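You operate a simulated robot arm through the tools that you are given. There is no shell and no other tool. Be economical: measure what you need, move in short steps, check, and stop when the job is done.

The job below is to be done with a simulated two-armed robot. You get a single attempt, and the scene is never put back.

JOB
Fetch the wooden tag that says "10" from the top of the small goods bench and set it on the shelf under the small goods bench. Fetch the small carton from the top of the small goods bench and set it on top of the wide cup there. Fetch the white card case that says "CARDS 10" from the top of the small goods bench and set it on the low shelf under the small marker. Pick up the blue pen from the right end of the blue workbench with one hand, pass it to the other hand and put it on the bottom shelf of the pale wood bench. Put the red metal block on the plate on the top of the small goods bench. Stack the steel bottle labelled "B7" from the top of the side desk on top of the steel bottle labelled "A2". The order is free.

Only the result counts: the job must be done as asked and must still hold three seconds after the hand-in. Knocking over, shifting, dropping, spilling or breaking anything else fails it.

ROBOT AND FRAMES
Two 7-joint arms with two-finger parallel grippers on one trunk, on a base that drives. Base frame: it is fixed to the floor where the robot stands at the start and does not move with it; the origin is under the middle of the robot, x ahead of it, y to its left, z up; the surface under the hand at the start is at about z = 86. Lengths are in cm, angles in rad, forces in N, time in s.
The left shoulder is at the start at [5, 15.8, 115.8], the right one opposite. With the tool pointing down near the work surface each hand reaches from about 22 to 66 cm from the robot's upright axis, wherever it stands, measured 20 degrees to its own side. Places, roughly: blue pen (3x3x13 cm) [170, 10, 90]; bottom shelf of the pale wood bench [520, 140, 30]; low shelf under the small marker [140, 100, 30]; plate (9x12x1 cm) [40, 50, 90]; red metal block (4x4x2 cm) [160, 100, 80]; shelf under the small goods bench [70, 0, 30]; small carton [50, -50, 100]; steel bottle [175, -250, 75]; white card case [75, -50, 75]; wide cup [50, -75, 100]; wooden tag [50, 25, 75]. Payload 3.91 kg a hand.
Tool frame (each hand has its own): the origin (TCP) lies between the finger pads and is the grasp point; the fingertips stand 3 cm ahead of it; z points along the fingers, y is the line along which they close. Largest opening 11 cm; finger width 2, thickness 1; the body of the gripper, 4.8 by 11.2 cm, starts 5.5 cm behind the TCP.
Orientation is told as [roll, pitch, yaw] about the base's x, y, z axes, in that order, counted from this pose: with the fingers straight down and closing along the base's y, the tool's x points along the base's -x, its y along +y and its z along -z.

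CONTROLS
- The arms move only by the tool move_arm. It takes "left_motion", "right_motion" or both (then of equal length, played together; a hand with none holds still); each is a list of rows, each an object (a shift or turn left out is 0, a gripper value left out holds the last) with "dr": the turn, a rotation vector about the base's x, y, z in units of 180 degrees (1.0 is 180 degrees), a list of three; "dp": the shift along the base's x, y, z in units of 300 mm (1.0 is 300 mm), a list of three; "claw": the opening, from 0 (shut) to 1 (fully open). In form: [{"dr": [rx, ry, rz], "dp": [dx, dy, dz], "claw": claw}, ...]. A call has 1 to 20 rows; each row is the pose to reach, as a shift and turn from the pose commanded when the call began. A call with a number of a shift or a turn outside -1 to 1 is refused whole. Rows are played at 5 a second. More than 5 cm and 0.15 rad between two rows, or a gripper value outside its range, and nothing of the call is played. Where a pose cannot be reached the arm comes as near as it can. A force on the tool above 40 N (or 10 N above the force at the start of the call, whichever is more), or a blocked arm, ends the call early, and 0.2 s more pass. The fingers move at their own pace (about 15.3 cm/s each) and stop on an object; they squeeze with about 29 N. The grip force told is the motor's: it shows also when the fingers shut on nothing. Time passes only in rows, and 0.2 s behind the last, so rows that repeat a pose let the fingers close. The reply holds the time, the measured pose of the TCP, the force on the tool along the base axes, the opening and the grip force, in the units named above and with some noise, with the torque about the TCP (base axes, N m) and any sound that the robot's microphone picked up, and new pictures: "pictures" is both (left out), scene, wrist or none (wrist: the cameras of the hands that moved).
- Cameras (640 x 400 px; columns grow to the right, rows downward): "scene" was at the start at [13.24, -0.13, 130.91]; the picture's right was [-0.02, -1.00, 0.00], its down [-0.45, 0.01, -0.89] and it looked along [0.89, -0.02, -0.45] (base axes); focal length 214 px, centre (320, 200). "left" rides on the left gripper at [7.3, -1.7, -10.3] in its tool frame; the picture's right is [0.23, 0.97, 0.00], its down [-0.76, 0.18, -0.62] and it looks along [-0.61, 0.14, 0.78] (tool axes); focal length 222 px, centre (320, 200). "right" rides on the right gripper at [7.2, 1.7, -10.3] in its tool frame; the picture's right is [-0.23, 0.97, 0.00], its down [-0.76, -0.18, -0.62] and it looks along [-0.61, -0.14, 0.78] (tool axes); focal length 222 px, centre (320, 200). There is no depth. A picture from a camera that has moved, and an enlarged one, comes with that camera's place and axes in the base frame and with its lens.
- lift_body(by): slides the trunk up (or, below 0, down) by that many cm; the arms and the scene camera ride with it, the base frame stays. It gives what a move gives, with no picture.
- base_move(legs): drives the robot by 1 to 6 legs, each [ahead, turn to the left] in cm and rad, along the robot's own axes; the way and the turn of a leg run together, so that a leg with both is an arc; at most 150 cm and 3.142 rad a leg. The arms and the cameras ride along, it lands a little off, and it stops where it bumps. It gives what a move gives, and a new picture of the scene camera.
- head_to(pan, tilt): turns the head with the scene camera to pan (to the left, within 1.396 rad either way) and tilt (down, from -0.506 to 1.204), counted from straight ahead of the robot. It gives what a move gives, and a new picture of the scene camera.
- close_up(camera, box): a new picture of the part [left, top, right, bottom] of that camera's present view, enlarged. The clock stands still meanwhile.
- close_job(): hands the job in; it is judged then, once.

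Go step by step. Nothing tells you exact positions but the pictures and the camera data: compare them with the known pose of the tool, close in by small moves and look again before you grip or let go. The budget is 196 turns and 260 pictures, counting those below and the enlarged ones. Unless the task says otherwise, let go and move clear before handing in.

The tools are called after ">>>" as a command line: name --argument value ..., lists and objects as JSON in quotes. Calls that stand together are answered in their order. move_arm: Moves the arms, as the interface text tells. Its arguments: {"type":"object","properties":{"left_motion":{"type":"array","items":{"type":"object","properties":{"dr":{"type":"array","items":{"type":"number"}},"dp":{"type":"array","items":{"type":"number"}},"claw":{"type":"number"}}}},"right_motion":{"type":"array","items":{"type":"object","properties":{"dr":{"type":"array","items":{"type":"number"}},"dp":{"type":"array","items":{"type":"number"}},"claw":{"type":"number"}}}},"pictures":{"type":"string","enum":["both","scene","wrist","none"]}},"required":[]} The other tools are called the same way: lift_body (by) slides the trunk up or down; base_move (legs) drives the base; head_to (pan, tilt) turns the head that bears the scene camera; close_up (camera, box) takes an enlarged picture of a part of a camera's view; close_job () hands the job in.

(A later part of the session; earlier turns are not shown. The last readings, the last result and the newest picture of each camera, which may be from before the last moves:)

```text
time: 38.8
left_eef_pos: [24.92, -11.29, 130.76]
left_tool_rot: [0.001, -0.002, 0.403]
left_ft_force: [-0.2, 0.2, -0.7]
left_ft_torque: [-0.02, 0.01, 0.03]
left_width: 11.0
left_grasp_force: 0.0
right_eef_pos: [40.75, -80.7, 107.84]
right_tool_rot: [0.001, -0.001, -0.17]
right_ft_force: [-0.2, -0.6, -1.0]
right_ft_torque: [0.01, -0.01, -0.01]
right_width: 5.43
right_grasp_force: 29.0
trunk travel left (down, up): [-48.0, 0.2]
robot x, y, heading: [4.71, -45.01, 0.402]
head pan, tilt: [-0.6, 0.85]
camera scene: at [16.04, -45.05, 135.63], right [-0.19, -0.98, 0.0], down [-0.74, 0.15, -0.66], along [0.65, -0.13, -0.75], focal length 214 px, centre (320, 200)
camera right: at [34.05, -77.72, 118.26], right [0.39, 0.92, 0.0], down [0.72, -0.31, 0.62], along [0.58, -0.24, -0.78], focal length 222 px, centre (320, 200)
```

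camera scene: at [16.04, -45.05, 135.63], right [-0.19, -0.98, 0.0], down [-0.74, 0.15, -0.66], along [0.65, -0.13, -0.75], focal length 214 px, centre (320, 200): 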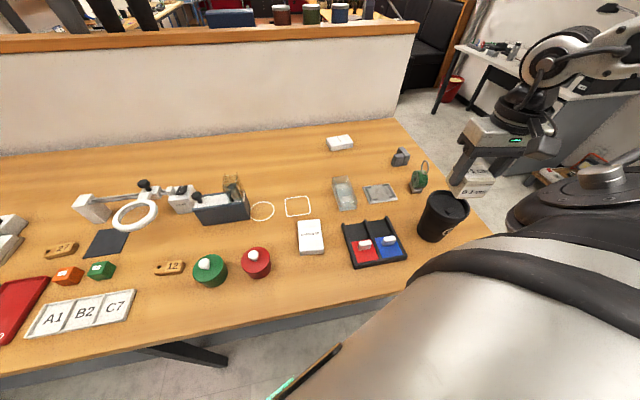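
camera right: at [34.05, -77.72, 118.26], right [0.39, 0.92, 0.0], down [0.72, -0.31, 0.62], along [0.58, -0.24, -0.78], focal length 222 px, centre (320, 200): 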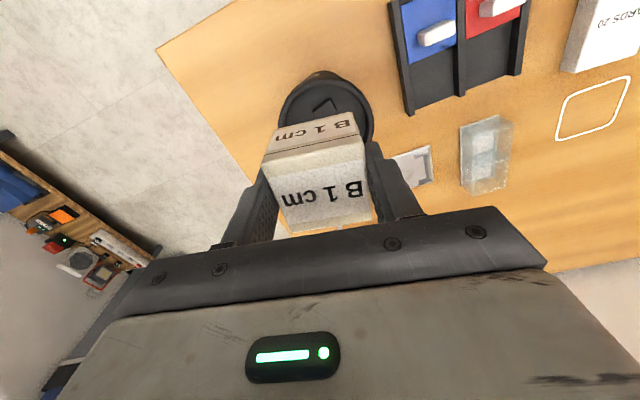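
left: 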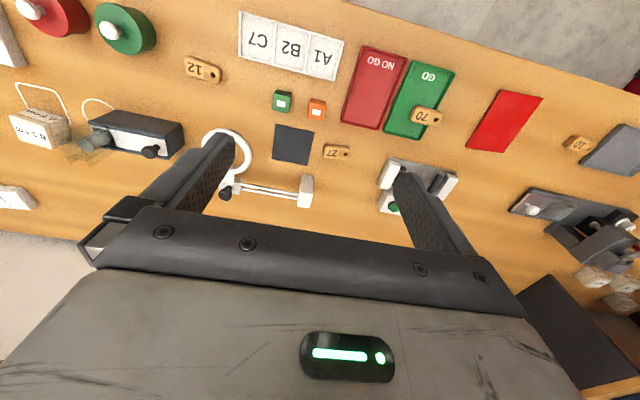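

Close to centred; shift y by +0.6 and lower gently.

>>> move_arm --right_motion '[{"dp": [0.005, 0.02, -0.08]}, {"dp": [0.005, 0.02, -0.15]}, {"dp": [0.005, 0.02, -0.17]}]' --pictures "wrist"

>>> close_up --camera "scene" --box '[400, 130, 528, 250]'

```text
time: 39.6
left_eef_pos: [25.02, -11.08, 130.7]
left_tool_rot: [-0.002, 0.001, 0.404]
left_ft_force: [-0.5, -0.2, 0.2]
left_ft_torque: [-0.01, -0.02, 0.01]
left_width: 11.02
left_grasp_force: 0.1
right_eef_pos: [40.91, -80.04, 102.97]
right_tool_rot: [-0.002, -0.003, -0.172]
right_ft_force: [-1.4, -0.9, 13.4]
right_ft_torque: [0.19, 0.31, 0.04]
right_width: 5.47
right_grasp_force: 29.0
trunk travel left (down, up): [-48.0, 0.2]
robot x, y, heading: [4.83, -45.05, 0.408]
head pan, tilt: [-0.6, 0.85]
camera right: at [34.13, -77.0, 113.26], right [0.39, 0.92, 0.0], down [0.72, -0.3, 0.63], along [0.58, -0.24, -0.78], focal length 222 px, centre (320, 200)
```

right: 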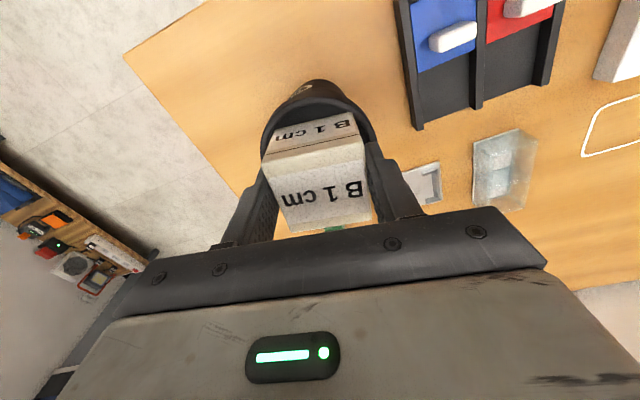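

```text
3.33 times, centred on (464, 190) of scene
camera zoom: at [16.01, -44.93, 135.66], right [-0.19, -0.98, 0.0], down [-0.74, 0.14, -0.66], along [0.65, -0.13, -0.75], focal length 715 px, centre (-160, 233)
```

zoom: 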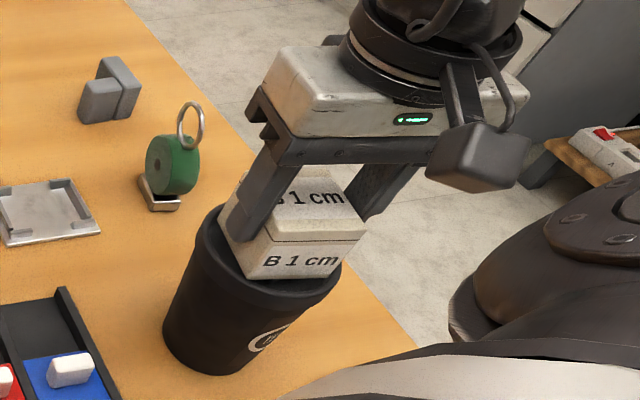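

Contact is on the knob side only. I'll shift 1 cm away from the robot so the carton may rest level on knob and rim.

>>> move_arm --right_motion '[{"dp": [0, 0, 0.04]}, {"dp": [0.033, -0.01, 0.04]}, {"dp": [0.033, -0.01, 0.01]}, {"dp": [0.033, -0.01, 0]}, {"dp": [0.033, -0.01, 0]}]' --pictures "wrist"

```text
time: 40.8
left_eef_pos: [25.05, -11.14, 130.65]
left_tool_rot: [-0.002, -0.001, 0.403]
left_ft_force: [0.2, -0.7, -0.1]
left_ft_torque: [0.03, 0.01, -0.01]
left_width: 11.0
left_grasp_force: 0.1
right_eef_pos: [42.12, -80.43, 103.03]
right_tool_rot: [0.0, -0.004, -0.171]
right_ft_force: [0.9, -1.9, 11.8]
right_ft_torque: [0.02, 0.16, 0.01]
right_width: 5.46
right_grasp_force: 28.8
trunk travel left (down, up): [-48.0, 0.2]
robot x, y, heading: [4.44, -45.41, 0.41]
head pan, tilt: [-0.6, 0.85]
camera right: at [35.26, -77.35, 113.27], right [0.39, 0.92, 0.0], down [0.72, -0.3, 0.63], along [0.58, -0.24, -0.78], focal length 222 px, centre (320, 200)
```

right: 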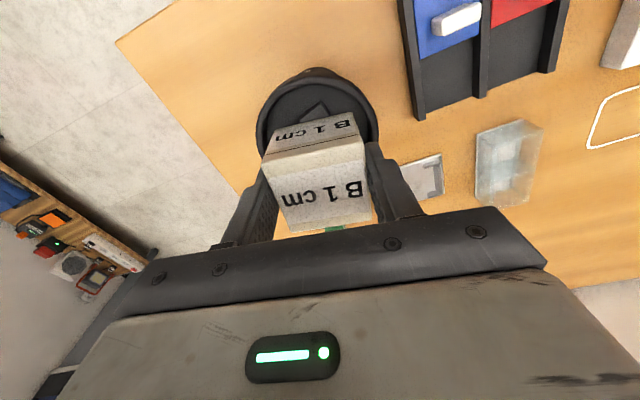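

Contact now moved toward the box's middle, with far corners over the rim, so it should be stably supported. Release gently and look.

>>> move_arm --right_motion '[{"dp": [0, 0, 0.003], "claw": 0.52}, {"dp": [0, 0, 0.003], "claw": 0.58}, {"dp": [0, 0, 0.003], "claw": 0.7}, {"dp": [0, 0, 0.003], "claw": 0.7}]' --pictures "wrist"

>>> close_up --camera "scene" --box '[400, 130, 528, 250]'

```text
time: 41.8
left_eef_pos: [25.04, -11.2, 130.58]
left_tool_rot: [0.0, 0.0, 0.403]
left_ft_force: [0.1, 0.1, 0.5]
left_ft_torque: [0.03, -0.01, 0.01]
left_width: 10.97
left_grasp_force: 0.2
right_eef_pos: [42.01, -80.37, 102.92]
right_tool_rot: [0.002, 0.0, -0.171]
right_ft_force: [-0.5, 0.7, 0.3]
right_ft_torque: [0.02, -0.02, -0.02]
right_width: 7.71
right_grasp_force: 0.0
trunk travel left (down, up): [-48.0, 0.2]
robot x, y, heading: [4.42, -45.07, 0.407]
head pan, tilt: [-0.6, 0.85]
camera right: at [35.29, -77.35, 113.27], right [0.39, 0.92, 0.0], down [0.72, -0.3, 0.62], along [0.57, -0.24, -0.78], focal length 222 px, centre (320, 200)
```

right: 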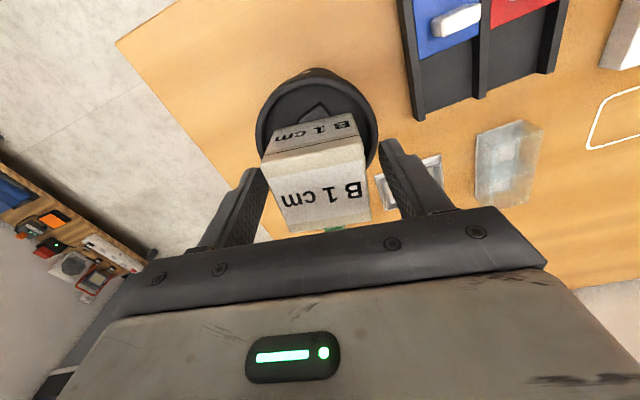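

```text
3.33 times, centred on (464, 190) of scene
camera zoom: at [16.14, -45.01, 135.62], right [-0.19, -0.98, 0.0], down [-0.74, 0.15, -0.66], along [0.65, -0.13, -0.75], focal length 715 px, centre (-160, 233)
```

zoom: 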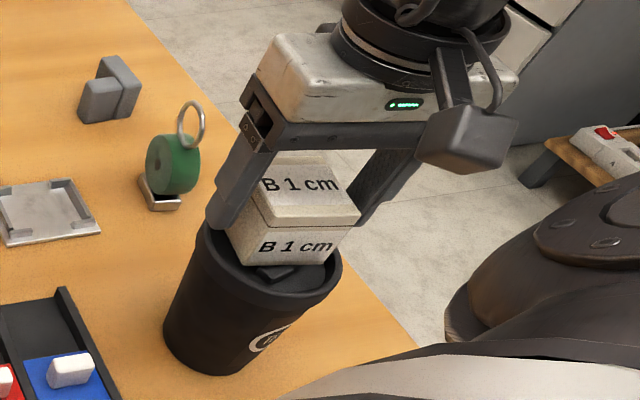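

The carton sits level on the cup. I'll open a bit more and raise straight up, then check.

>>> move_arm --right_motion '[{"claw": 0.8}, {"dp": [0, 0, 0.1], "claw": 0.8}, {"dp": [0, 0, 0.25], "claw": 0.8}, {"dp": [0, 0, 0.4], "claw": 0.8}, {"dp": [0, 0, 0.5], "claw": 1}]' --pictures "scene"

>>> close_up --camera "scene" --box '[400, 130, 528, 250]'

```text
time: 43.0
left_eef_pos: [25.03, -11.31, 130.65]
left_tool_rot: [0.0, 0.001, 0.404]
left_ft_force: [0.0, -0.9, 0.3]
left_ft_torque: [0.0, 0.0, -0.01]
left_width: 10.97
left_grasp_force: 0.0
right_eef_pos: [41.72, -80.25, 118.05]
right_tool_rot: [0.002, -0.001, -0.17]
right_ft_force: [0.9, -1.0, 0.0]
right_ft_torque: [-0.02, -0.01, 0.01]
right_width: 11.0
right_grasp_force: 0.0
trunk travel left (down, up): [-48.0, 0.2]
robot x, y, heading: [4.59, -45.04, 0.403]
head pan, tilt: [-0.6, 0.85]
camera scene: at [16.14, -45.01, 135.62], right [-0.19, -0.98, 0.0], down [-0.74, 0.15, -0.66], along [0.65, -0.13, -0.75], focal length 214 px, centre (320, 200)
```

scene: 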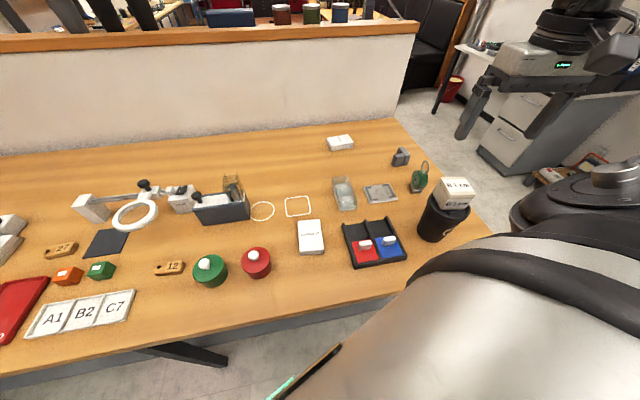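

```text
3.33 times, centred on (464, 190) of scene
camera zoom: at [16.14, -45.01, 135.62], right [-0.19, -0.98, 0.0], down [-0.74, 0.15, -0.66], along [0.65, -0.13, -0.75], focal length 715 px, centre (-160, 233)
```

zoom: 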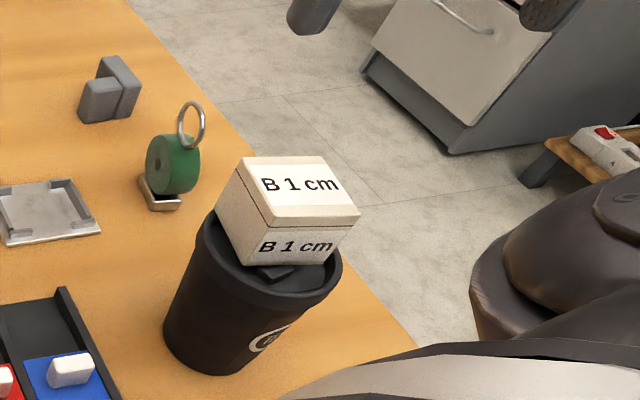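

Carton done. Now drive left for tag "10" (≈[40, 66]), to use the left hand.

>>> base_move --legs '[[-3, 0], [0, 1.165], [92, 0], [0, -1.571]]'

>>> head_to --pan 0.3 --tilt 0.85

```text
time: 55.0
left_eef_pos: [33.53, 69.25, 130.66]
left_tool_rot: [-0.003, 0.001, 0.002]
left_ft_force: [0.8, -0.6, 0.2]
left_ft_torque: [-0.01, 0.0, -0.02]
left_width: 10.98
left_grasp_force: 0.0
right_eef_pos: [21.86, -0.86, 117.91]
right_tool_rot: [0.002, 0.0, -0.572]
right_ft_force: [-0.5, 1.1, 0.0]
right_ft_torque: [0.02, 0.0, 0.0]
right_width: 10.99
right_grasp_force: 0.0
trunk travel left (down, up): [-48.0, 0.2]
robot x, y, heading: [1.59, 46.27, 0.005]
head pan, tilt: [-0.6, 0.85]
camera scene: at [12.05, 41.67, 135.62], right [-0.56, -0.83, 0.0], down [-0.62, 0.42, -0.66], along [0.55, -0.37, -0.75], focal length 214 px, centre (320, 200)
```

scene: 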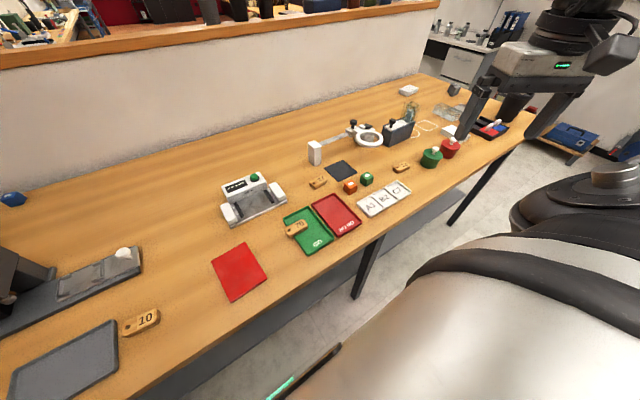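

```text
time: 56.2
left_eef_pos: [33.49, 69.3, 130.67]
left_tool_rot: [-0.002, -0.001, 0.002]
left_ft_force: [0.4, -0.1, -1.1]
left_ft_torque: [-0.01, -0.02, 0.01]
left_width: 10.99
left_grasp_force: 0.1
right_eef_pos: [21.9, -0.91, 117.79]
right_tool_rot: [0.003, 0.0, -0.572]
right_ft_force: [0.3, 0.4, 0.2]
right_ft_torque: [-0.01, 0.0, 0.0]
right_width: 11.02
right_grasp_force: 0.0
trunk travel left (down, up): [-48.0, 0.2]
robot x, y, heading: [1.52, 46.0, 0.002]
head pan, tilt: [0.3, 0.85]
camera scene: at [13.05, 48.4, 135.62], right [0.3, -0.95, 0.0], down [-0.72, -0.22, -0.66], along [0.63, 0.2, -0.75], focal length 214 px, centre (320, 200)
```

scene: 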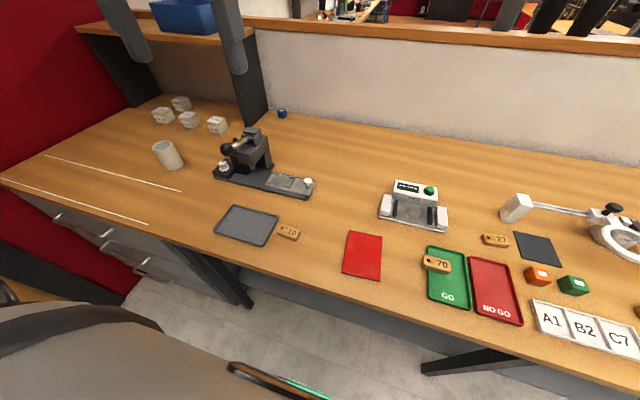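

>>> close_up --camera "scene" --box '[240, 200, 336, 260]'

>>> close_up --camera "left" --box '[160, 0, 480, 200]'

```text
6.67 times, centred on (288, 230) of scene
camera zoom: at [13.05, 48.4, 135.62], right [0.3, -0.95, 0.0], down [-0.72, -0.22, -0.66], along [0.63, 0.2, -0.75], focal length 1430 px, centre (533, 0)
```

zoom: 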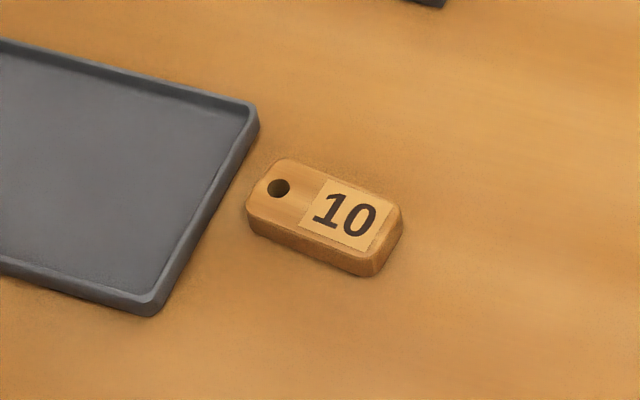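

```text
2.00 times, centred on (320, 100) of left
camera zoom: at [26.33, 67.69, 141.03], right [-0.23, 0.97, 0.0], down [0.76, 0.18, 0.62], along [0.61, 0.14, -0.78], focal length 444 px, centre (320, 400)
```

zoom: 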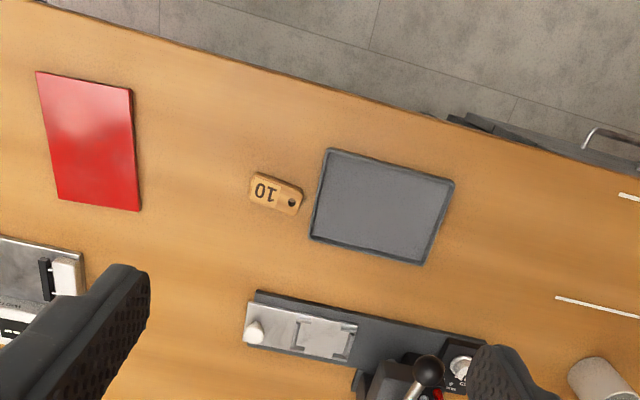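

Tag "10" lies with its long axis along y at ≈[40.4, 65.8]. I'll rotate the left hand to close along x and come down above it.

>>> move_arm --left_motion '[{"dp": [0.02, -0.01, -0.07], "dr": [0, 0, -0.044]}, {"dp": [0.04, -0.02, -0.14], "dr": [0, 0, -0.088]}, {"dp": [0.06, -0.03, -0.21], "dr": [0, 0, -0.132]}, {"dp": [0.08, -0.04, -0.28], "dr": [0, 0, -0.176]}, {"dp": [0.1, -0.05, -0.35], "dr": [0, 0, -0.22]}, {"dp": [0.12, -0.06, -0.42], "dr": [0, 0, -0.264]}, {"dp": [0.14, -0.07, -0.49], "dr": [0, 0, -0.308]}, {"dp": [0.16, -0.08, -0.56], "dr": [0, 0, -0.352]}, {"dp": [0.18, -0.09, -0.63], "dr": [0, 0, -0.396]}, {"dp": [0.2, -0.1, -0.7], "dr": [0, 0, -0.44]}, {"dp": [0.22, -0.11, -0.77], "dr": [0, 0, -0.484]}, {"dp": [0.23, -0.117, -0.83], "dr": [0, 0, -0.528]}]' --pictures "both"

```text
time: 58.8
left_eef_pos: [29.22, 55.44, 99.96]
left_tool_rot: [0.05, -0.008, -1.686]
left_ft_force: [-0.4, 6.0, -8.0]
left_ft_torque: [-0.51, 0.02, 0.0]
left_width: 10.99
left_grasp_force: 0.1
left hand out of reach, approached as far as the arm can: row 8, 9, 10, 11, 12
right_eef_pos: [21.75, -1.03, 117.81]
right_tool_rot: [0.002, 0.0, -0.573]
right_ft_force: [0.1, -1.3, -0.3]
right_ft_torque: [0.13, -0.03, 0.01]
right_width: 10.98
right_grasp_force: 0.0
trunk travel left (down, up): [-48.0, 0.2]
robot x, y, heading: [1.65, 46.08, 0.002]
head pan, tilt: [0.3, 0.85]
camera scene: at [12.9, 48.13, 135.66], right [0.3, -0.95, 0.0], down [-0.72, -0.22, -0.66], along [0.63, 0.2, -0.75], focal length 214 px, centre (320, 200)
camera left: at [27.89, 63.07, 110.27], right [0.99, 0.11, 0.05], down [0.06, -0.77, 0.64], along [0.11, -0.63, -0.77], focal length 222 px, centre (320, 200)
```

scene: 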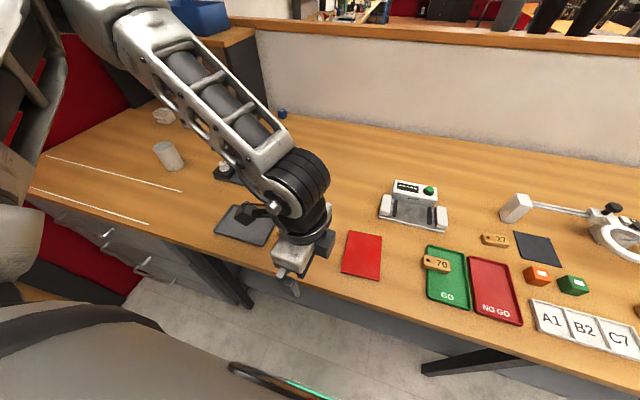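
left: 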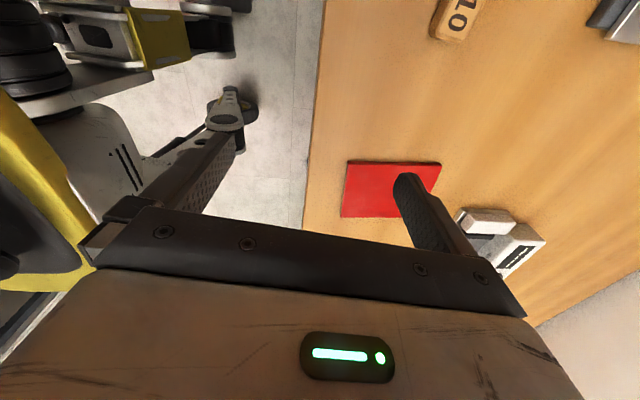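

That wrist turn hits a joint limit. Back out upward and use the opposite rotation instead.

>>> move_arm --left_motion '[{"dp": [0, 0, 0.1], "dr": [0, 0, 0.03]}, {"dp": [0, 0, 0.2], "dr": [0, 0, 0.07]}, {"dp": [0, 0, 0.3], "dr": [0, 0, 0.11]}, {"dp": [0, 0, 0.4], "dr": [0, 0, 0.15]}, {"dp": [0, 0, 0.5], "dr": [0, 0, 0.19]}, {"dp": [0, 0, 0.6], "dr": [0, 0, 0.23]}]' --pictures "none"

```text
time: 60.2
left_eef_pos: [28.95, 56.58, 116.85]
left_tool_rot: [-0.003, 0.0, -0.93]
left_ft_force: [-0.1, 0.3, -0.8]
left_ft_torque: [-0.02, 0.0, -0.03]
left_width: 11.0
left_grasp_force: 0.1
right_eef_pos: [21.91, -0.91, 117.87]
right_tool_rot: [0.002, -0.001, -0.571]
right_ft_force: [0.0, -0.4, 0.5]
right_ft_torque: [0.01, 0.01, -0.03]
right_width: 10.98
right_grasp_force: 0.0
trunk travel left (down, up): [-48.0, 0.2]
robot x, y, heading: [1.31, 46.04, 0.003]
head pan, tilt: [0.3, 0.85]
```

>>> move_arm --left_motion '[{"dp": [0.02, 0.02, 0], "dr": [0, 0, 0.045]}, {"dp": [0.04, 0.04, 0], "dr": [0, 0, 0.09]}, {"dp": [0.06, 0.06, 0], "dr": [0, 0, 0.135]}, {"dp": [0.08, 0.08, 0], "dr": [0, 0, 0.18]}, {"dp": [0.1, 0.1, 0], "dr": [0, 0, 0.225]}, {"dp": [0.12, 0.12, 0], "dr": [0, 0, 0.27]}, {"dp": [0.14, 0.14, 0], "dr": [0, 0, 0.315]}, {"dp": [0.16, 0.16, 0], "dr": [0, 0, 0.36]}, {"dp": [0.18, 0.18, 0], "dr": [0, 0, 0.405]}, {"dp": [0.2, 0.2, 0], "dr": [0, 0, 0.45]}, {"dp": [0.22, 0.22, 0], "dr": [0, 0, 0.495]}, {"dp": [0.25, 0.24, 0], "dr": [0, 0, 0.54]}, {"dp": [0.28, 0.26, -0.02], "dr": [0, 0, 0.585]}, {"dp": [0.31, 0.28, -0.08], "dr": [0, 0, 0.63]}, {"dp": [0.34, 0.3, -0.14], "dr": [0, 0, 0.675]}, {"dp": [0.36, 0.307, -0.2], "dr": [0, 0, 0.72]}, {"dp": [0.38, 0.307, -0.26], "dr": [0, 0, 0.766]}, {"dp": [0.38, 0.307, -0.36], "dr": [0, 0, 0.766]}]' --pictures "both"

```text
time: 64.0
left_eef_pos: [40.61, 65.77, 106.1]
left_tool_rot: [-0.002, -0.001, 1.473]
left_ft_force: [0.0, -0.1, 0.6]
left_ft_torque: [0.02, -0.02, 0.0]
left_width: 11.0
left_grasp_force: 0.0
right_eef_pos: [21.85, -0.8, 117.96]
right_tool_rot: [0.0, 0.001, -0.575]
right_ft_force: [0.5, -0.4, 0.4]
right_ft_torque: [0.0, 0.01, -0.02]
right_width: 11.01
right_grasp_force: 0.1
trunk travel left (down, up): [-48.0, 0.2]
robot x, y, heading: [1.58, 46.24, 0.005]
head pan, tilt: [0.3, 0.85]
camera scene: at [13.05, 48.44, 135.62], right [0.3, -0.95, 0.0], down [-0.72, -0.23, -0.66], along [0.63, 0.2, -0.75], focal length 214 px, centre (320, 200)
camera left: at [41.63, 58.42, 116.48], right [-0.99, -0.13, 0.0], down [-0.1, 0.78, 0.62], along [-0.08, 0.62, -0.78], focal length 222 px, centre (320, 200)
```

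scene: 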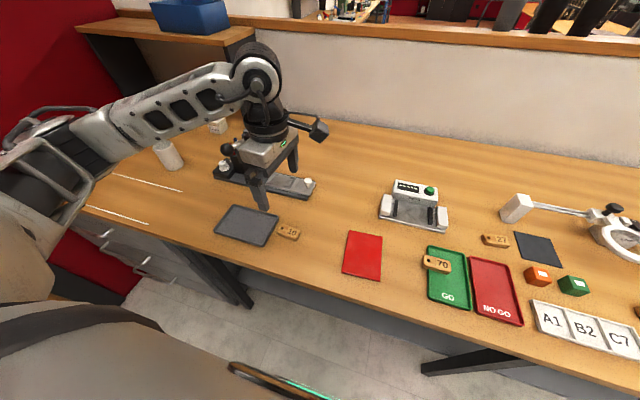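
left: 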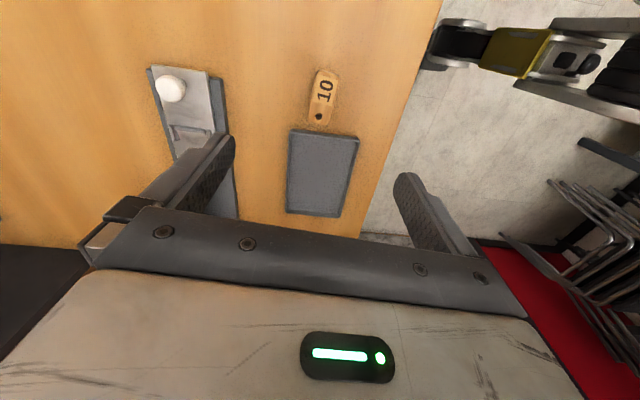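

Aligned. Narrow the fingers, descend, and grip the tag.

>>> move_arm --left_motion '[{"dp": [0, -0.01, -0.15], "claw": 0.5}, {"dp": [0, -0.01, -0.3], "claw": 0.5}, {"dp": [0, -0.01, -0.42], "claw": 0.5}, {"dp": [0, -0.01, -0.52], "claw": 0.5}, {"dp": [0, -0.01, -0.56], "claw": 0.5}, {"dp": [0, -0.01, -0.56], "claw": 0}, {"dp": [0, -0.01, -0.56], "claw": 0}]' --pictures "wrist"

```text
time: 65.6
left_eef_pos: [40.59, 65.53, 89.25]
left_tool_rot: [0.0, 0.0, 1.469]
left_ft_force: [0.6, -0.7, 1.2]
left_ft_torque: [-0.03, -0.03, 0.0]
left_width: 2.83
left_grasp_force: 28.8
right_eef_pos: [21.94, -0.92, 117.83]
right_tool_rot: [0.001, 0.001, -0.572]
right_ft_force: [0.5, 0.2, -0.7]
right_ft_torque: [-0.02, 0.0, -0.01]
right_width: 10.98
right_grasp_force: 0.1
trunk travel left (down, up): [-48.0, 0.2]
robot x, y, heading: [1.36, 45.92, 0.002]
head pan, tilt: [0.3, 0.85]
camera left: at [41.58, 58.18, 99.65], right [-0.99, -0.13, 0.0], down [-0.1, 0.78, 0.62], along [-0.08, 0.62, -0.78], focal length 222 px, centre (320, 200)
```

left: 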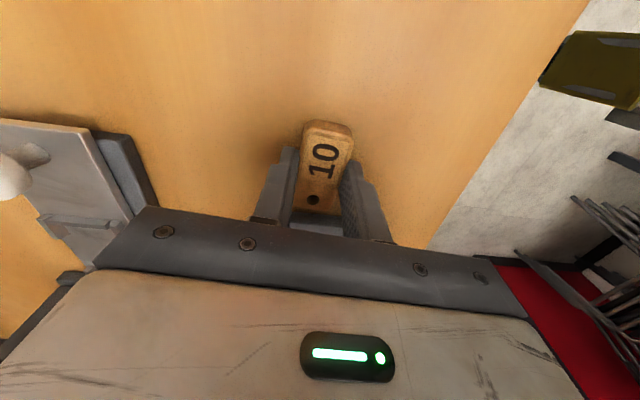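

Gripped (2.83 cm). Lift and rotate back to yaw ~0.

>>> move_arm --left_motion '[{"dp": [0, 0, 0.1]}, {"dp": [0, 0, 0.25]}, {"dp": [0, 0, 0.4]}, {"dp": [0, 0, 0.5], "dr": [0, 0, -0.04]}, {"dp": [-0.03, 0, 0.6], "dr": [0, 0, -0.085]}, {"dp": [-0.06, 0, 0.7], "dr": [0, 0, -0.13]}, {"dp": [-0.1, 0, 0.8], "dr": [0, 0, -0.175]}, {"dp": [-0.14, 0, 0.9], "dr": [0, 0, -0.22]}, {"dp": [-0.18, 0, 0.9], "dr": [0, 0, -0.265]}, {"dp": [-0.22, 0, 0.9], "dr": [0, 0, -0.31]}, {"dp": [-0.26, 0, 0.9], "dr": [0, 0, -0.355]}, {"dp": [-0.3, 0, 0.9], "dr": [0, 0, -0.4]}, {"dp": [-0.3, 0, 0.9], "dr": [0, 0, -0.445]}, {"dp": [-0.3, 0, 0.9], "dr": [0, 0, -0.468]}]' --pictures "none"

>>> base_move --legs '[[-40, 0]]'

>>> head_to --pan -0.3 --tilt 0.75

```text
time: 68.6
left_eef_pos: [31.63, 65.5, 116.2]
left_tool_rot: [-0.004, -0.001, -0.002]
left_ft_force: [-0.3, -0.2, -0.5]
left_ft_torque: [0.02, -0.01, 0.0]
left_width: 2.84
left_grasp_force: 29.0
right_eef_pos: [21.79, -0.81, 117.79]
right_tool_rot: [0.001, -0.001, -0.571]
right_ft_force: [0.3, 0.5, -0.1]
right_ft_torque: [0.01, -0.01, 0.0]
right_width: 10.98
right_grasp_force: 0.0
trunk travel left (down, up): [-48.0, 0.2]
robot x, y, heading: [1.85, 46.06, 0.006]
head pan, tilt: [0.3, 0.85]
```

```text
time: 71.1
left_eef_pos: [-8.13, 65.28, 116.31]
left_tool_rot: [-0.001, 0.001, -0.004]
left_ft_force: [-0.4, 0.0, -0.7]
left_ft_torque: [0.03, -0.02, 0.04]
left_width: 2.84
left_grasp_force: 29.2
right_eef_pos: [-18.09, -1.0, 117.82]
right_tool_rot: [0.003, 0.0, -0.576]
right_ft_force: [0.4, 0.7, -0.3]
right_ft_torque: [-0.04, 0.0, 0.02]
right_width: 11.01
right_grasp_force: 0.0
trunk travel left (down, up): [-48.0, 0.2]
robot x, y, heading: [-38.07, 45.98, 0.004]
head pan, tilt: [0.3, 0.85]
camera scene: at [-26.83, 48.3, 135.62], right [0.3, -0.96, 0.0], down [-0.72, -0.22, -0.66], along [0.63, 0.19, -0.75], focal length 214 px, centre (320, 200)
```

scene: 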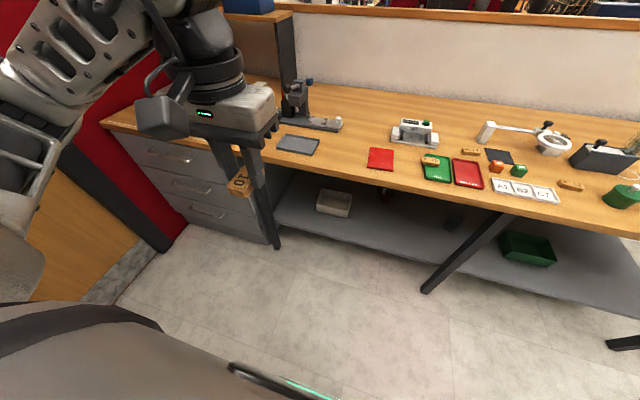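

```text
time: 72.1
left_eef_pos: [-8.18, 65.24, 116.27]
left_tool_rot: [-0.002, -0.002, -0.003]
left_ft_force: [-0.3, -0.4, -0.3]
left_ft_torque: [0.0, 0.01, -0.01]
left_width: 2.86
left_grasp_force: 29.3
right_eef_pos: [-18.24, -1.01, 117.72]
right_tool_rot: [0.003, 0.0, -0.575]
right_ft_force: [-0.5, 0.6, 0.2]
right_ft_torque: [0.02, 0.0, -0.01]
right_width: 10.99
right_grasp_force: 0.0
trunk travel left (down, up): [-48.0, 0.2]
robot x, y, heading: [-38.63, 45.74, -0.0]
head pan, tilt: [-0.3, 0.75]
camera scene: at [-26.33, 43.54, 136.42], right [-0.3, -0.96, 0.0], down [-0.65, 0.2, -0.73], along [0.7, -0.22, -0.68], focal length 214 px, centre (320, 200)
```

scene: 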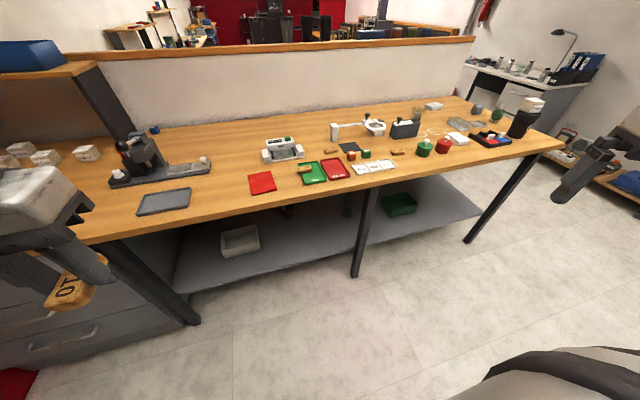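

The shelf below is visible with free space near y≈25. I'll shift sideways, keep back from the bench, and lower the trunk.

>>> base_move --legs '[[0, -1.571], [30, 0], [0, 1.571]]'

>>> lift_body --by -45

>>> head_to --pan 0.1 --tilt 0.45

```text
time: 81.8
left_eef_pos: [-8.35, 35.57, 116.23]
left_tool_rot: [-0.004, 0.001, -0.021]
left_ft_force: [0.5, 0.3, 0.6]
left_ft_torque: [-0.01, -0.02, 0.0]
left_width: 2.85
left_grasp_force: 29.1
right_eef_pos: [-19.67, -30.55, 117.87]
right_tool_rot: [0.002, 0.001, -0.598]
right_ft_force: [0.3, -0.2, 0.0]
right_ft_torque: [0.0, -0.03, 0.0]
right_width: 11.04
right_grasp_force: 0.0
trunk travel left (down, up): [-48.0, 0.2]
robot x, y, heading: [-39.13, 16.75, -0.021]
head pan, tilt: [-0.3, 0.75]
camera scene: at [-27.01, 14.11, 136.42], right [-0.32, -0.95, 0.0], down [-0.65, 0.21, -0.73], along [0.69, -0.23, -0.68], focal length 214 px, centre (320, 200)
```

scene: 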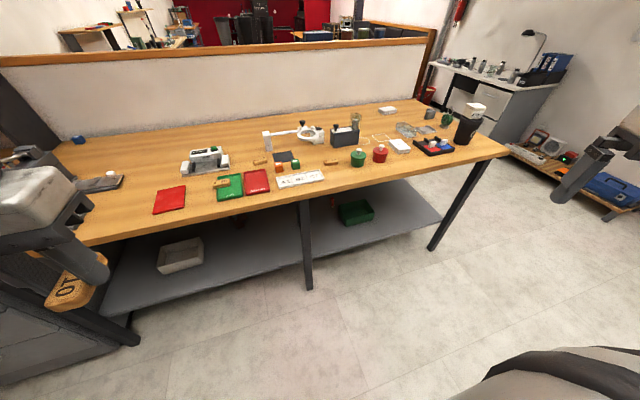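

```text
refused: -45 is not a number from -40 to 40
```

```text
time: 82.7
left_eef_pos: [-8.32, 35.44, 116.31]
left_tool_rot: [-0.001, 0.0, -0.022]
left_ft_force: [0.0, -0.3, -0.1]
left_ft_torque: [-0.02, 0.0, 0.02]
left_width: 2.84
left_grasp_force: 29.0
right_eef_pos: [-19.67, -30.7, 117.97]
right_tool_rot: [0.002, 0.0, -0.596]
right_ft_force: [0.4, -0.5, 0.2]
right_ft_torque: [-0.01, 0.02, 0.03]
right_width: 11.0
right_grasp_force: 0.1
trunk travel left (down, up): [-48.0, 0.2]
robot x, y, heading: [-38.67, 16.99, -0.021]
head pan, tilt: [0.099, 0.45]
camera scene: at [-25.72, 17.43, 139.06], right [0.08, -1.0, 0.0], down [-0.43, -0.03, -0.9], along [0.9, 0.07, -0.44], focal length 214 px, centre (320, 200)
```

scene: 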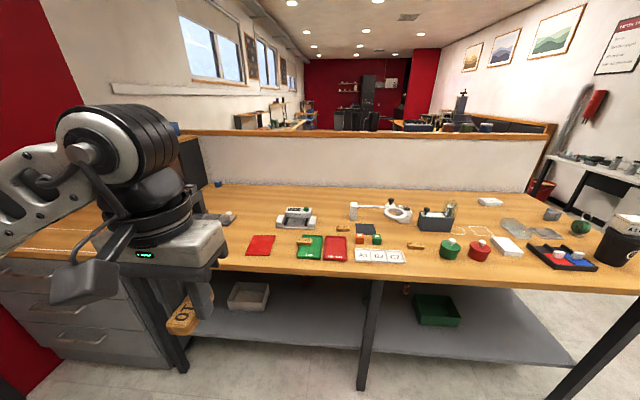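

>>> lift_body --by -40

>>> head_to --pan 0.15 --tilt 0.5

```text
time: 86.5
left_eef_pos: [-8.29, 35.54, 76.28]
left_tool_rot: [-0.003, -0.002, -0.023]
left_ft_force: [-0.2, 0.0, -0.2]
left_ft_torque: [0.03, 0.0, -0.02]
left_width: 2.84
left_grasp_force: 29.0
right_eef_pos: [-19.79, -30.7, 77.8]
right_tool_rot: [0.002, 0.001, -0.597]
right_ft_force: [0.5, -0.4, -0.6]
right_ft_torque: [-0.01, 0.02, -0.02]
right_width: 10.99
right_grasp_force: 0.1
trunk travel left (down, up): [-8.0, 40.2]
robot x, y, heading: [-39.13, 16.84, -0.02]
head pan, tilt: [0.099, 0.45]
```

```text
time: 87.1
left_eef_pos: [-8.32, 35.55, 76.19]
left_tool_rot: [-0.002, 0.0, -0.024]
left_ft_force: [-1.2, 0.5, -0.4]
left_ft_torque: [-0.01, 0.04, 0.0]
left_width: 2.83
left_grasp_force: 29.4
right_eef_pos: [-19.72, -30.6, 77.81]
right_tool_rot: [0.001, 0.001, -0.598]
right_ft_force: [0.1, -0.4, 0.3]
right_ft_torque: [-0.03, 0.02, 0.04]
right_width: 11.0
right_grasp_force: 0.1
trunk travel left (down, up): [-8.0, 40.2]
robot x, y, heading: [-38.83, 16.43, -0.023]
head pan, tilt: [0.15, 0.499]
camera scene: at [-25.86, 17.89, 98.62], right [0.13, -0.99, 0.0], down [-0.47, -0.06, -0.88], along [0.87, 0.11, -0.48], focal length 214 px, centre (320, 200)
```

scene: 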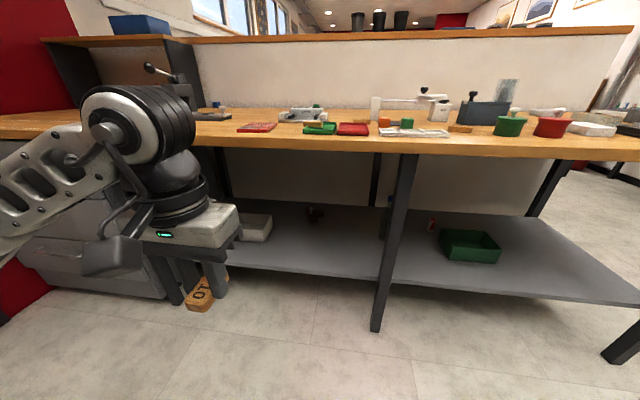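

The shelf surface is at roughly z 25–28, x from ~36. I'll pitch the left hand forward 45° and lower it in free space first.

>>> move_arm --left_motion '[{"dp": [0.05, -0.015, -0.1], "dr": [0, -0.03, 0]}, {"dp": [0.1, -0.03, -0.2], "dr": [0, -0.06, 0]}, {"dp": [0.15, -0.045, -0.3], "dr": [0, -0.09, 0]}, {"dp": [0.2, -0.06, -0.4], "dr": [0, -0.12, 0]}, {"dp": [0.25, -0.075, -0.5], "dr": [0, -0.15, 0]}, {"dp": [0.3, -0.09, -0.6], "dr": [0, -0.18, 0]}, {"dp": [0.35, -0.105, -0.7], "dr": [0, -0.21, 0]}, {"dp": [0.4, -0.12, -0.8], "dr": [0, -0.25, 0]}, {"dp": [0.45, -0.135, -0.9], "dr": [0, -0.25, 0]}, {"dp": [0.51, -0.15, -1.0], "dr": [0, -0.25, 0]}]' --pictures "both"

```text
time: 89.3
left_eef_pos: [7.31, 30.26, 46.99]
left_tool_rot: [0.024, -0.783, -0.032]
left_ft_force: [0.4, 0.6, 0.5]
left_ft_torque: [-0.02, 0.02, -0.02]
left_width: 2.82
left_grasp_force: 28.8
left hand out of reach, approached as far as the arm can: row 8, 9, 10
right_eef_pos: [-19.7, -30.58, 77.87]
right_tool_rot: [0.002, 0.001, -0.597]
right_ft_force: [-0.4, -0.3, 0.4]
right_ft_torque: [0.02, -0.01, 0.01]
right_width: 11.0
right_grasp_force: 0.0
trunk travel left (down, up): [-8.0, 40.2]
robot x, y, heading: [-38.96, 16.83, -0.018]
head pan, tilt: [0.15, 0.499]
camera scene: at [-25.88, 17.89, 98.62], right [0.13, -0.99, 0.0], down [-0.47, -0.06, -0.88], along [0.87, 0.11, -0.48], focal length 214 px, centre (320, 200)
camera left: at [-5.0, 28.74, 49.29], right [-0.15, 0.98, -0.14], down [0.1, 0.16, 0.98], along [0.98, 0.13, -0.12], focal length 222 px, centre (320, 200)
```

scene: 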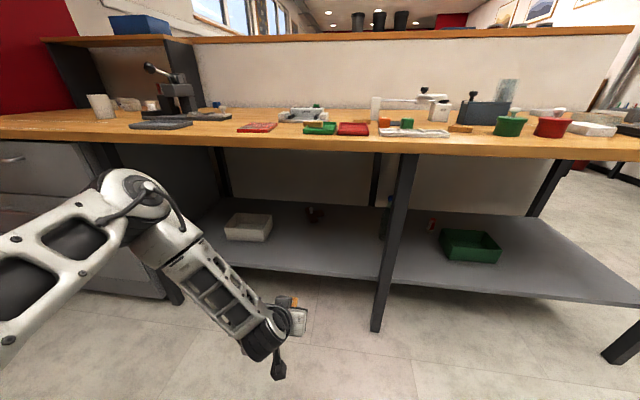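
left: 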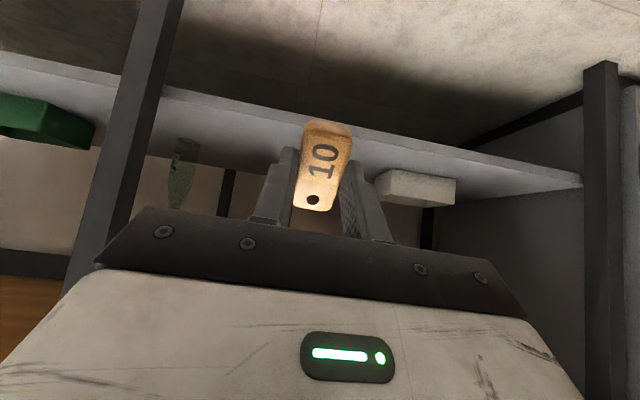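

The elbow sits high and far forward, so I'll lower the trunk fully and stretch the arm farther before approaching.

>>> lift_body --by -8

>>> move_arm --left_motion '[{"dp": [0.08, 0, 0], "dr": [0, -0.03, 0]}, {"dp": [0.16, 0, 0], "dr": [0, -0.06, 0]}, {"dp": [0.24, 0, 0], "dr": [0, -0.09, 0]}, {"dp": [0.32, 0, 0], "dr": [0, -0.11, 0]}, {"dp": [0.4, 0, 0], "dr": [0, -0.11, 0]}]' --pictures "scene"

```text
time: 90.5
left_eef_pos: [7.25, 30.28, 39.01]
left_tool_rot: [0.027, -0.781, -0.032]
left_ft_force: [0.2, 0.1, 0.4]
left_ft_torque: [0.0, 0.03, 0.0]
left_width: 2.84
left_grasp_force: 28.8
right_eef_pos: [-19.84, -30.51, 69.9]
right_tool_rot: [0.004, -0.001, -0.597]
right_ft_force: [-0.5, -0.4, -0.3]
right_ft_torque: [-0.01, 0.02, -0.03]
right_width: 10.98
right_grasp_force: 0.1
trunk travel left (down, up): [0.0, 48.2]
robot x, y, heading: [-39.43, 16.5, -0.025]
head pan, tilt: [0.15, 0.499]
```

```text
time: 91.7
left_eef_pos: [21.03, 25.3, 41.68]
left_tool_rot: [0.085, -1.097, -0.051]
left_ft_force: [-0.6, 0.2, 0.7]
left_ft_torque: [0.05, -0.02, 0.01]
left_width: 2.83
left_grasp_force: 29.2
left hand out of reach, approached as far as the arm can: row 1, 2, 3, 4, 5
right_eef_pos: [-19.69, -30.69, 69.84]
right_tool_rot: [0.002, -0.001, -0.596]
right_ft_force: [-0.3, -0.1, -0.1]
right_ft_torque: [-0.03, -0.03, 0.01]
right_width: 11.0
right_grasp_force: 0.0
trunk travel left (down, up): [0.0, 48.2]
robot x, y, heading: [-39.3, 16.55, -0.021]
head pan, tilt: [0.15, 0.499]
camera scene: at [-25.86, 17.89, 90.62], right [0.13, -0.99, 0.0], down [-0.47, -0.06, -0.88], along [0.87, 0.11, -0.48], focal length 214 px, centre (320, 200)
```

scene: 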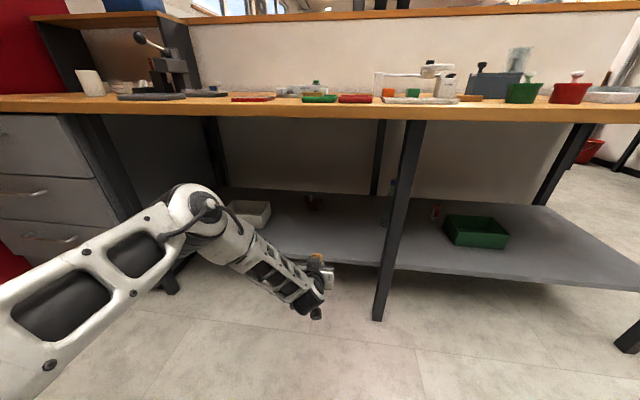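

Now the elbow stays low and outside the bench. Drive ahead 26 cm to bring the hand over the shelf.

>>> base_move --legs '[[26, 0]]'

>>> move_arm --left_motion '[{"dp": [-0.04, 0, -0.06], "dr": [0, 0.02, 0]}, {"dp": [-0.08, 0, -0.12], "dr": [0, 0.04, 0]}, {"dp": [-0.12, 0, -0.18], "dr": [0, 0.06, 0]}]' --pictures "both"

```text
time: 93.6
left_eef_pos: [47.55, 24.71, 41.7]
left_tool_rot: [0.085, -1.096, -0.051]
left_ft_force: [-1.1, 0.4, 0.4]
left_ft_torque: [0.04, 0.01, 0.01]
left_width: 2.88
left_grasp_force: 29.1
right_eef_pos: [6.77, -31.21, 69.9]
right_tool_rot: [0.003, -0.001, -0.596]
right_ft_force: [-1.7, 0.2, -1.1]
right_ft_torque: [0.0, 0.01, -0.03]
right_width: 11.01
right_grasp_force: 0.1
trunk travel left (down, up): [0.0, 48.2]
robot x, y, heading: [-12.46, 16.21, -0.022]
head pan, tilt: [0.15, 0.499]
camera scene: at [0.68, 17.33, 90.62], right [0.13, -0.99, 0.0], down [-0.47, -0.06, -0.88], along [0.87, 0.11, -0.48], focal length 214 px, centre (320, 200)
```

scene: 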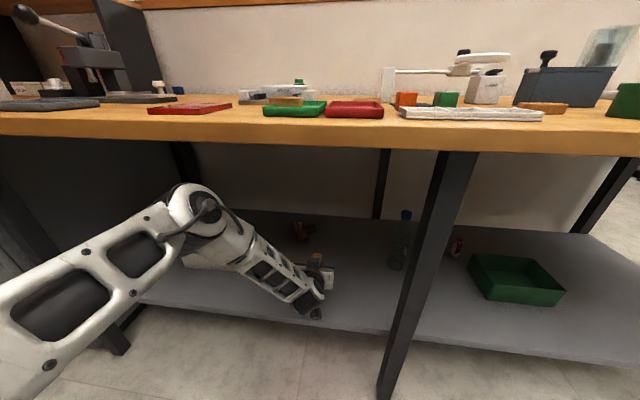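

```text
time: 94.4
left_eef_pos: [44.07, 24.77, 36.39]
left_tool_rot: [0.071, -0.907, -0.039]
left_ft_force: [-0.2, 0.0, 0.0]
left_ft_torque: [-0.04, 0.02, -0.01]
left_width: 2.86
left_grasp_force: 29.2
right_eef_pos: [6.76, -31.23, 69.86]
right_tool_rot: [0.001, 0.001, -0.596]
right_ft_force: [0.9, -0.8, -0.1]
right_ft_torque: [-0.01, -0.03, 0.01]
right_width: 11.0
right_grasp_force: 0.1
trunk travel left (down, up): [0.0, 48.2]
robot x, y, heading: [-12.64, 16.14, -0.02]
head pan, tilt: [0.15, 0.499]
camera scene: at [0.68, 17.32, 90.62], right [0.13, -0.99, 0.0], down [-0.47, -0.06, -0.88], along [0.87, 0.11, -0.48], focal length 214 px, centre (320, 200)
camera left: at [31.63, 22.95, 36.99], right [-0.16, 0.98, -0.14], down [-0.03, 0.14, 0.99], along [0.99, 0.16, 0.0], focal length 222 px, centre (320, 200)
```

scene: 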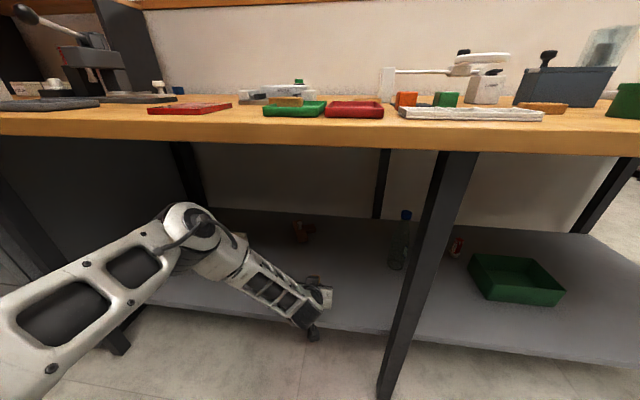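
left: 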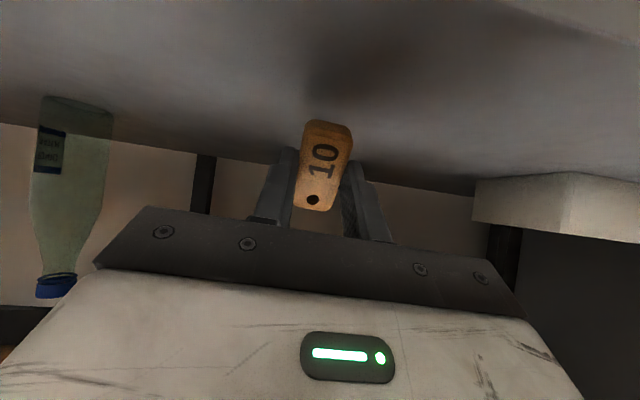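

Hand is over the shelf. Lower carefully to feel contact.

>>> move_arm --left_motion '[{"dp": [0, 0, -0.03], "dr": [0, 0.015, 0]}, {"dp": [0, 0, -0.06], "dr": [0, 0.03, 0]}, {"dp": [0, 0, -0.08], "dr": [0, 0.045, 0]}]' --pictures "wrist"

```text
time: 95.2
left_eef_pos: [44.06, 24.76, 34.03]
left_tool_rot: [0.062, -0.765, -0.031]
left_ft_force: [-0.7, -0.2, 0.0]
left_ft_torque: [0.01, 0.0, 0.01]
left_width: 2.84
left_grasp_force: 29.3
right_eef_pos: [6.88, -31.2, 69.9]
right_tool_rot: [0.001, 0.0, -0.598]
right_ft_force: [-0.2, 0.1, 0.4]
right_ft_torque: [-0.01, -0.01, 0.0]
right_width: 10.99
right_grasp_force: 0.0
trunk travel left (down, up): [0.0, 48.2]
robot x, y, heading: [-12.51, 16.23, -0.02]
head pan, tilt: [0.15, 0.499]
camera left: at [31.74, 22.9, 36.37], right [-0.17, 0.98, -0.11], down [0.11, 0.14, 0.98], along [0.98, 0.16, -0.14], focal length 222 px, centre (320, 200)
```

left: 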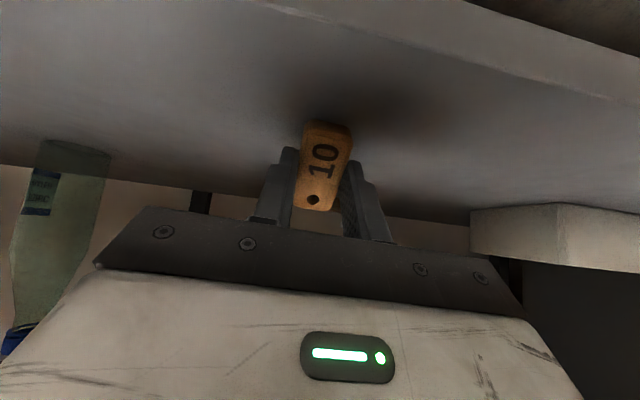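

>>> move_arm --left_motion '[{"dp": [0, 0, -0.02]}, {"dp": [0, 0, -0.03]}]' --pictures "none"

>>> move_arm --left_motion '[{"dp": [0, 0, -0.01]}, {"dp": [0, 0, -0.02]}]' --pictures "wrist"

```text
time: 95.8
left_eef_pos: [44.23, 24.78, 33.44]
left_tool_rot: [0.062, -0.774, -0.03]
left_ft_force: [-0.5, 1.1, 21.1]
left_ft_torque: [-0.28, -0.06, 0.03]
left_width: 2.89
left_grasp_force: 29.2
right_eef_pos: [6.75, -31.3, 69.96]
right_tool_rot: [0.002, -0.003, -0.598]
right_ft_force: [-0.3, 0.1, 0.4]
right_ft_torque: [0.01, 0.0, -0.01]
right_width: 10.97
right_grasp_force: 0.1
trunk travel left (down, up): [0.0, 48.2]
robot x, y, heading: [-12.39, 16.01, -0.017]
head pan, tilt: [0.15, 0.499]
```

```text
time: 96.4
left_eef_pos: [44.26, 24.71, 32.83]
left_tool_rot: [0.061, -0.772, -0.032]
left_ft_force: [3.6, -2.3, 21.5]
left_ft_torque: [-0.3, -0.14, 0.04]
left_width: 2.87
left_grasp_force: 28.8
right_eef_pos: [6.7, -31.24, 69.87]
right_tool_rot: [0.002, -0.002, -0.596]
right_ft_force: [0.3, 0.0, -0.4]
right_ft_torque: [-0.01, -0.03, -0.01]
right_width: 10.98
right_grasp_force: 0.1
trunk travel left (down, up): [0.0, 48.2]
robot x, y, heading: [-12.34, 15.74, -0.024]
head pan, tilt: [0.15, 0.499]
camera left: at [31.91, 22.93, 35.1], right [-0.17, 0.98, -0.12], down [0.11, 0.14, 0.98], along [0.98, 0.16, -0.13], focal length 222 px, centre (320, 200)
```

left: 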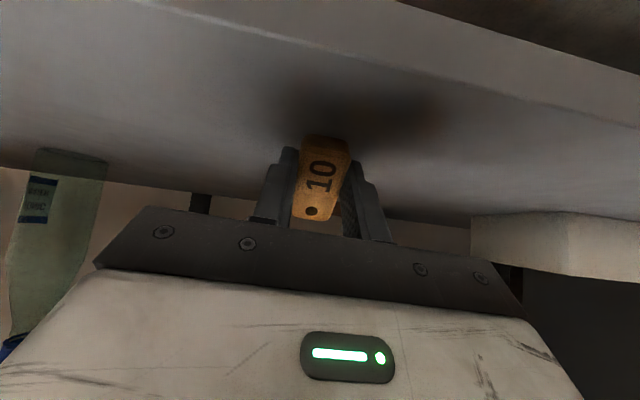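

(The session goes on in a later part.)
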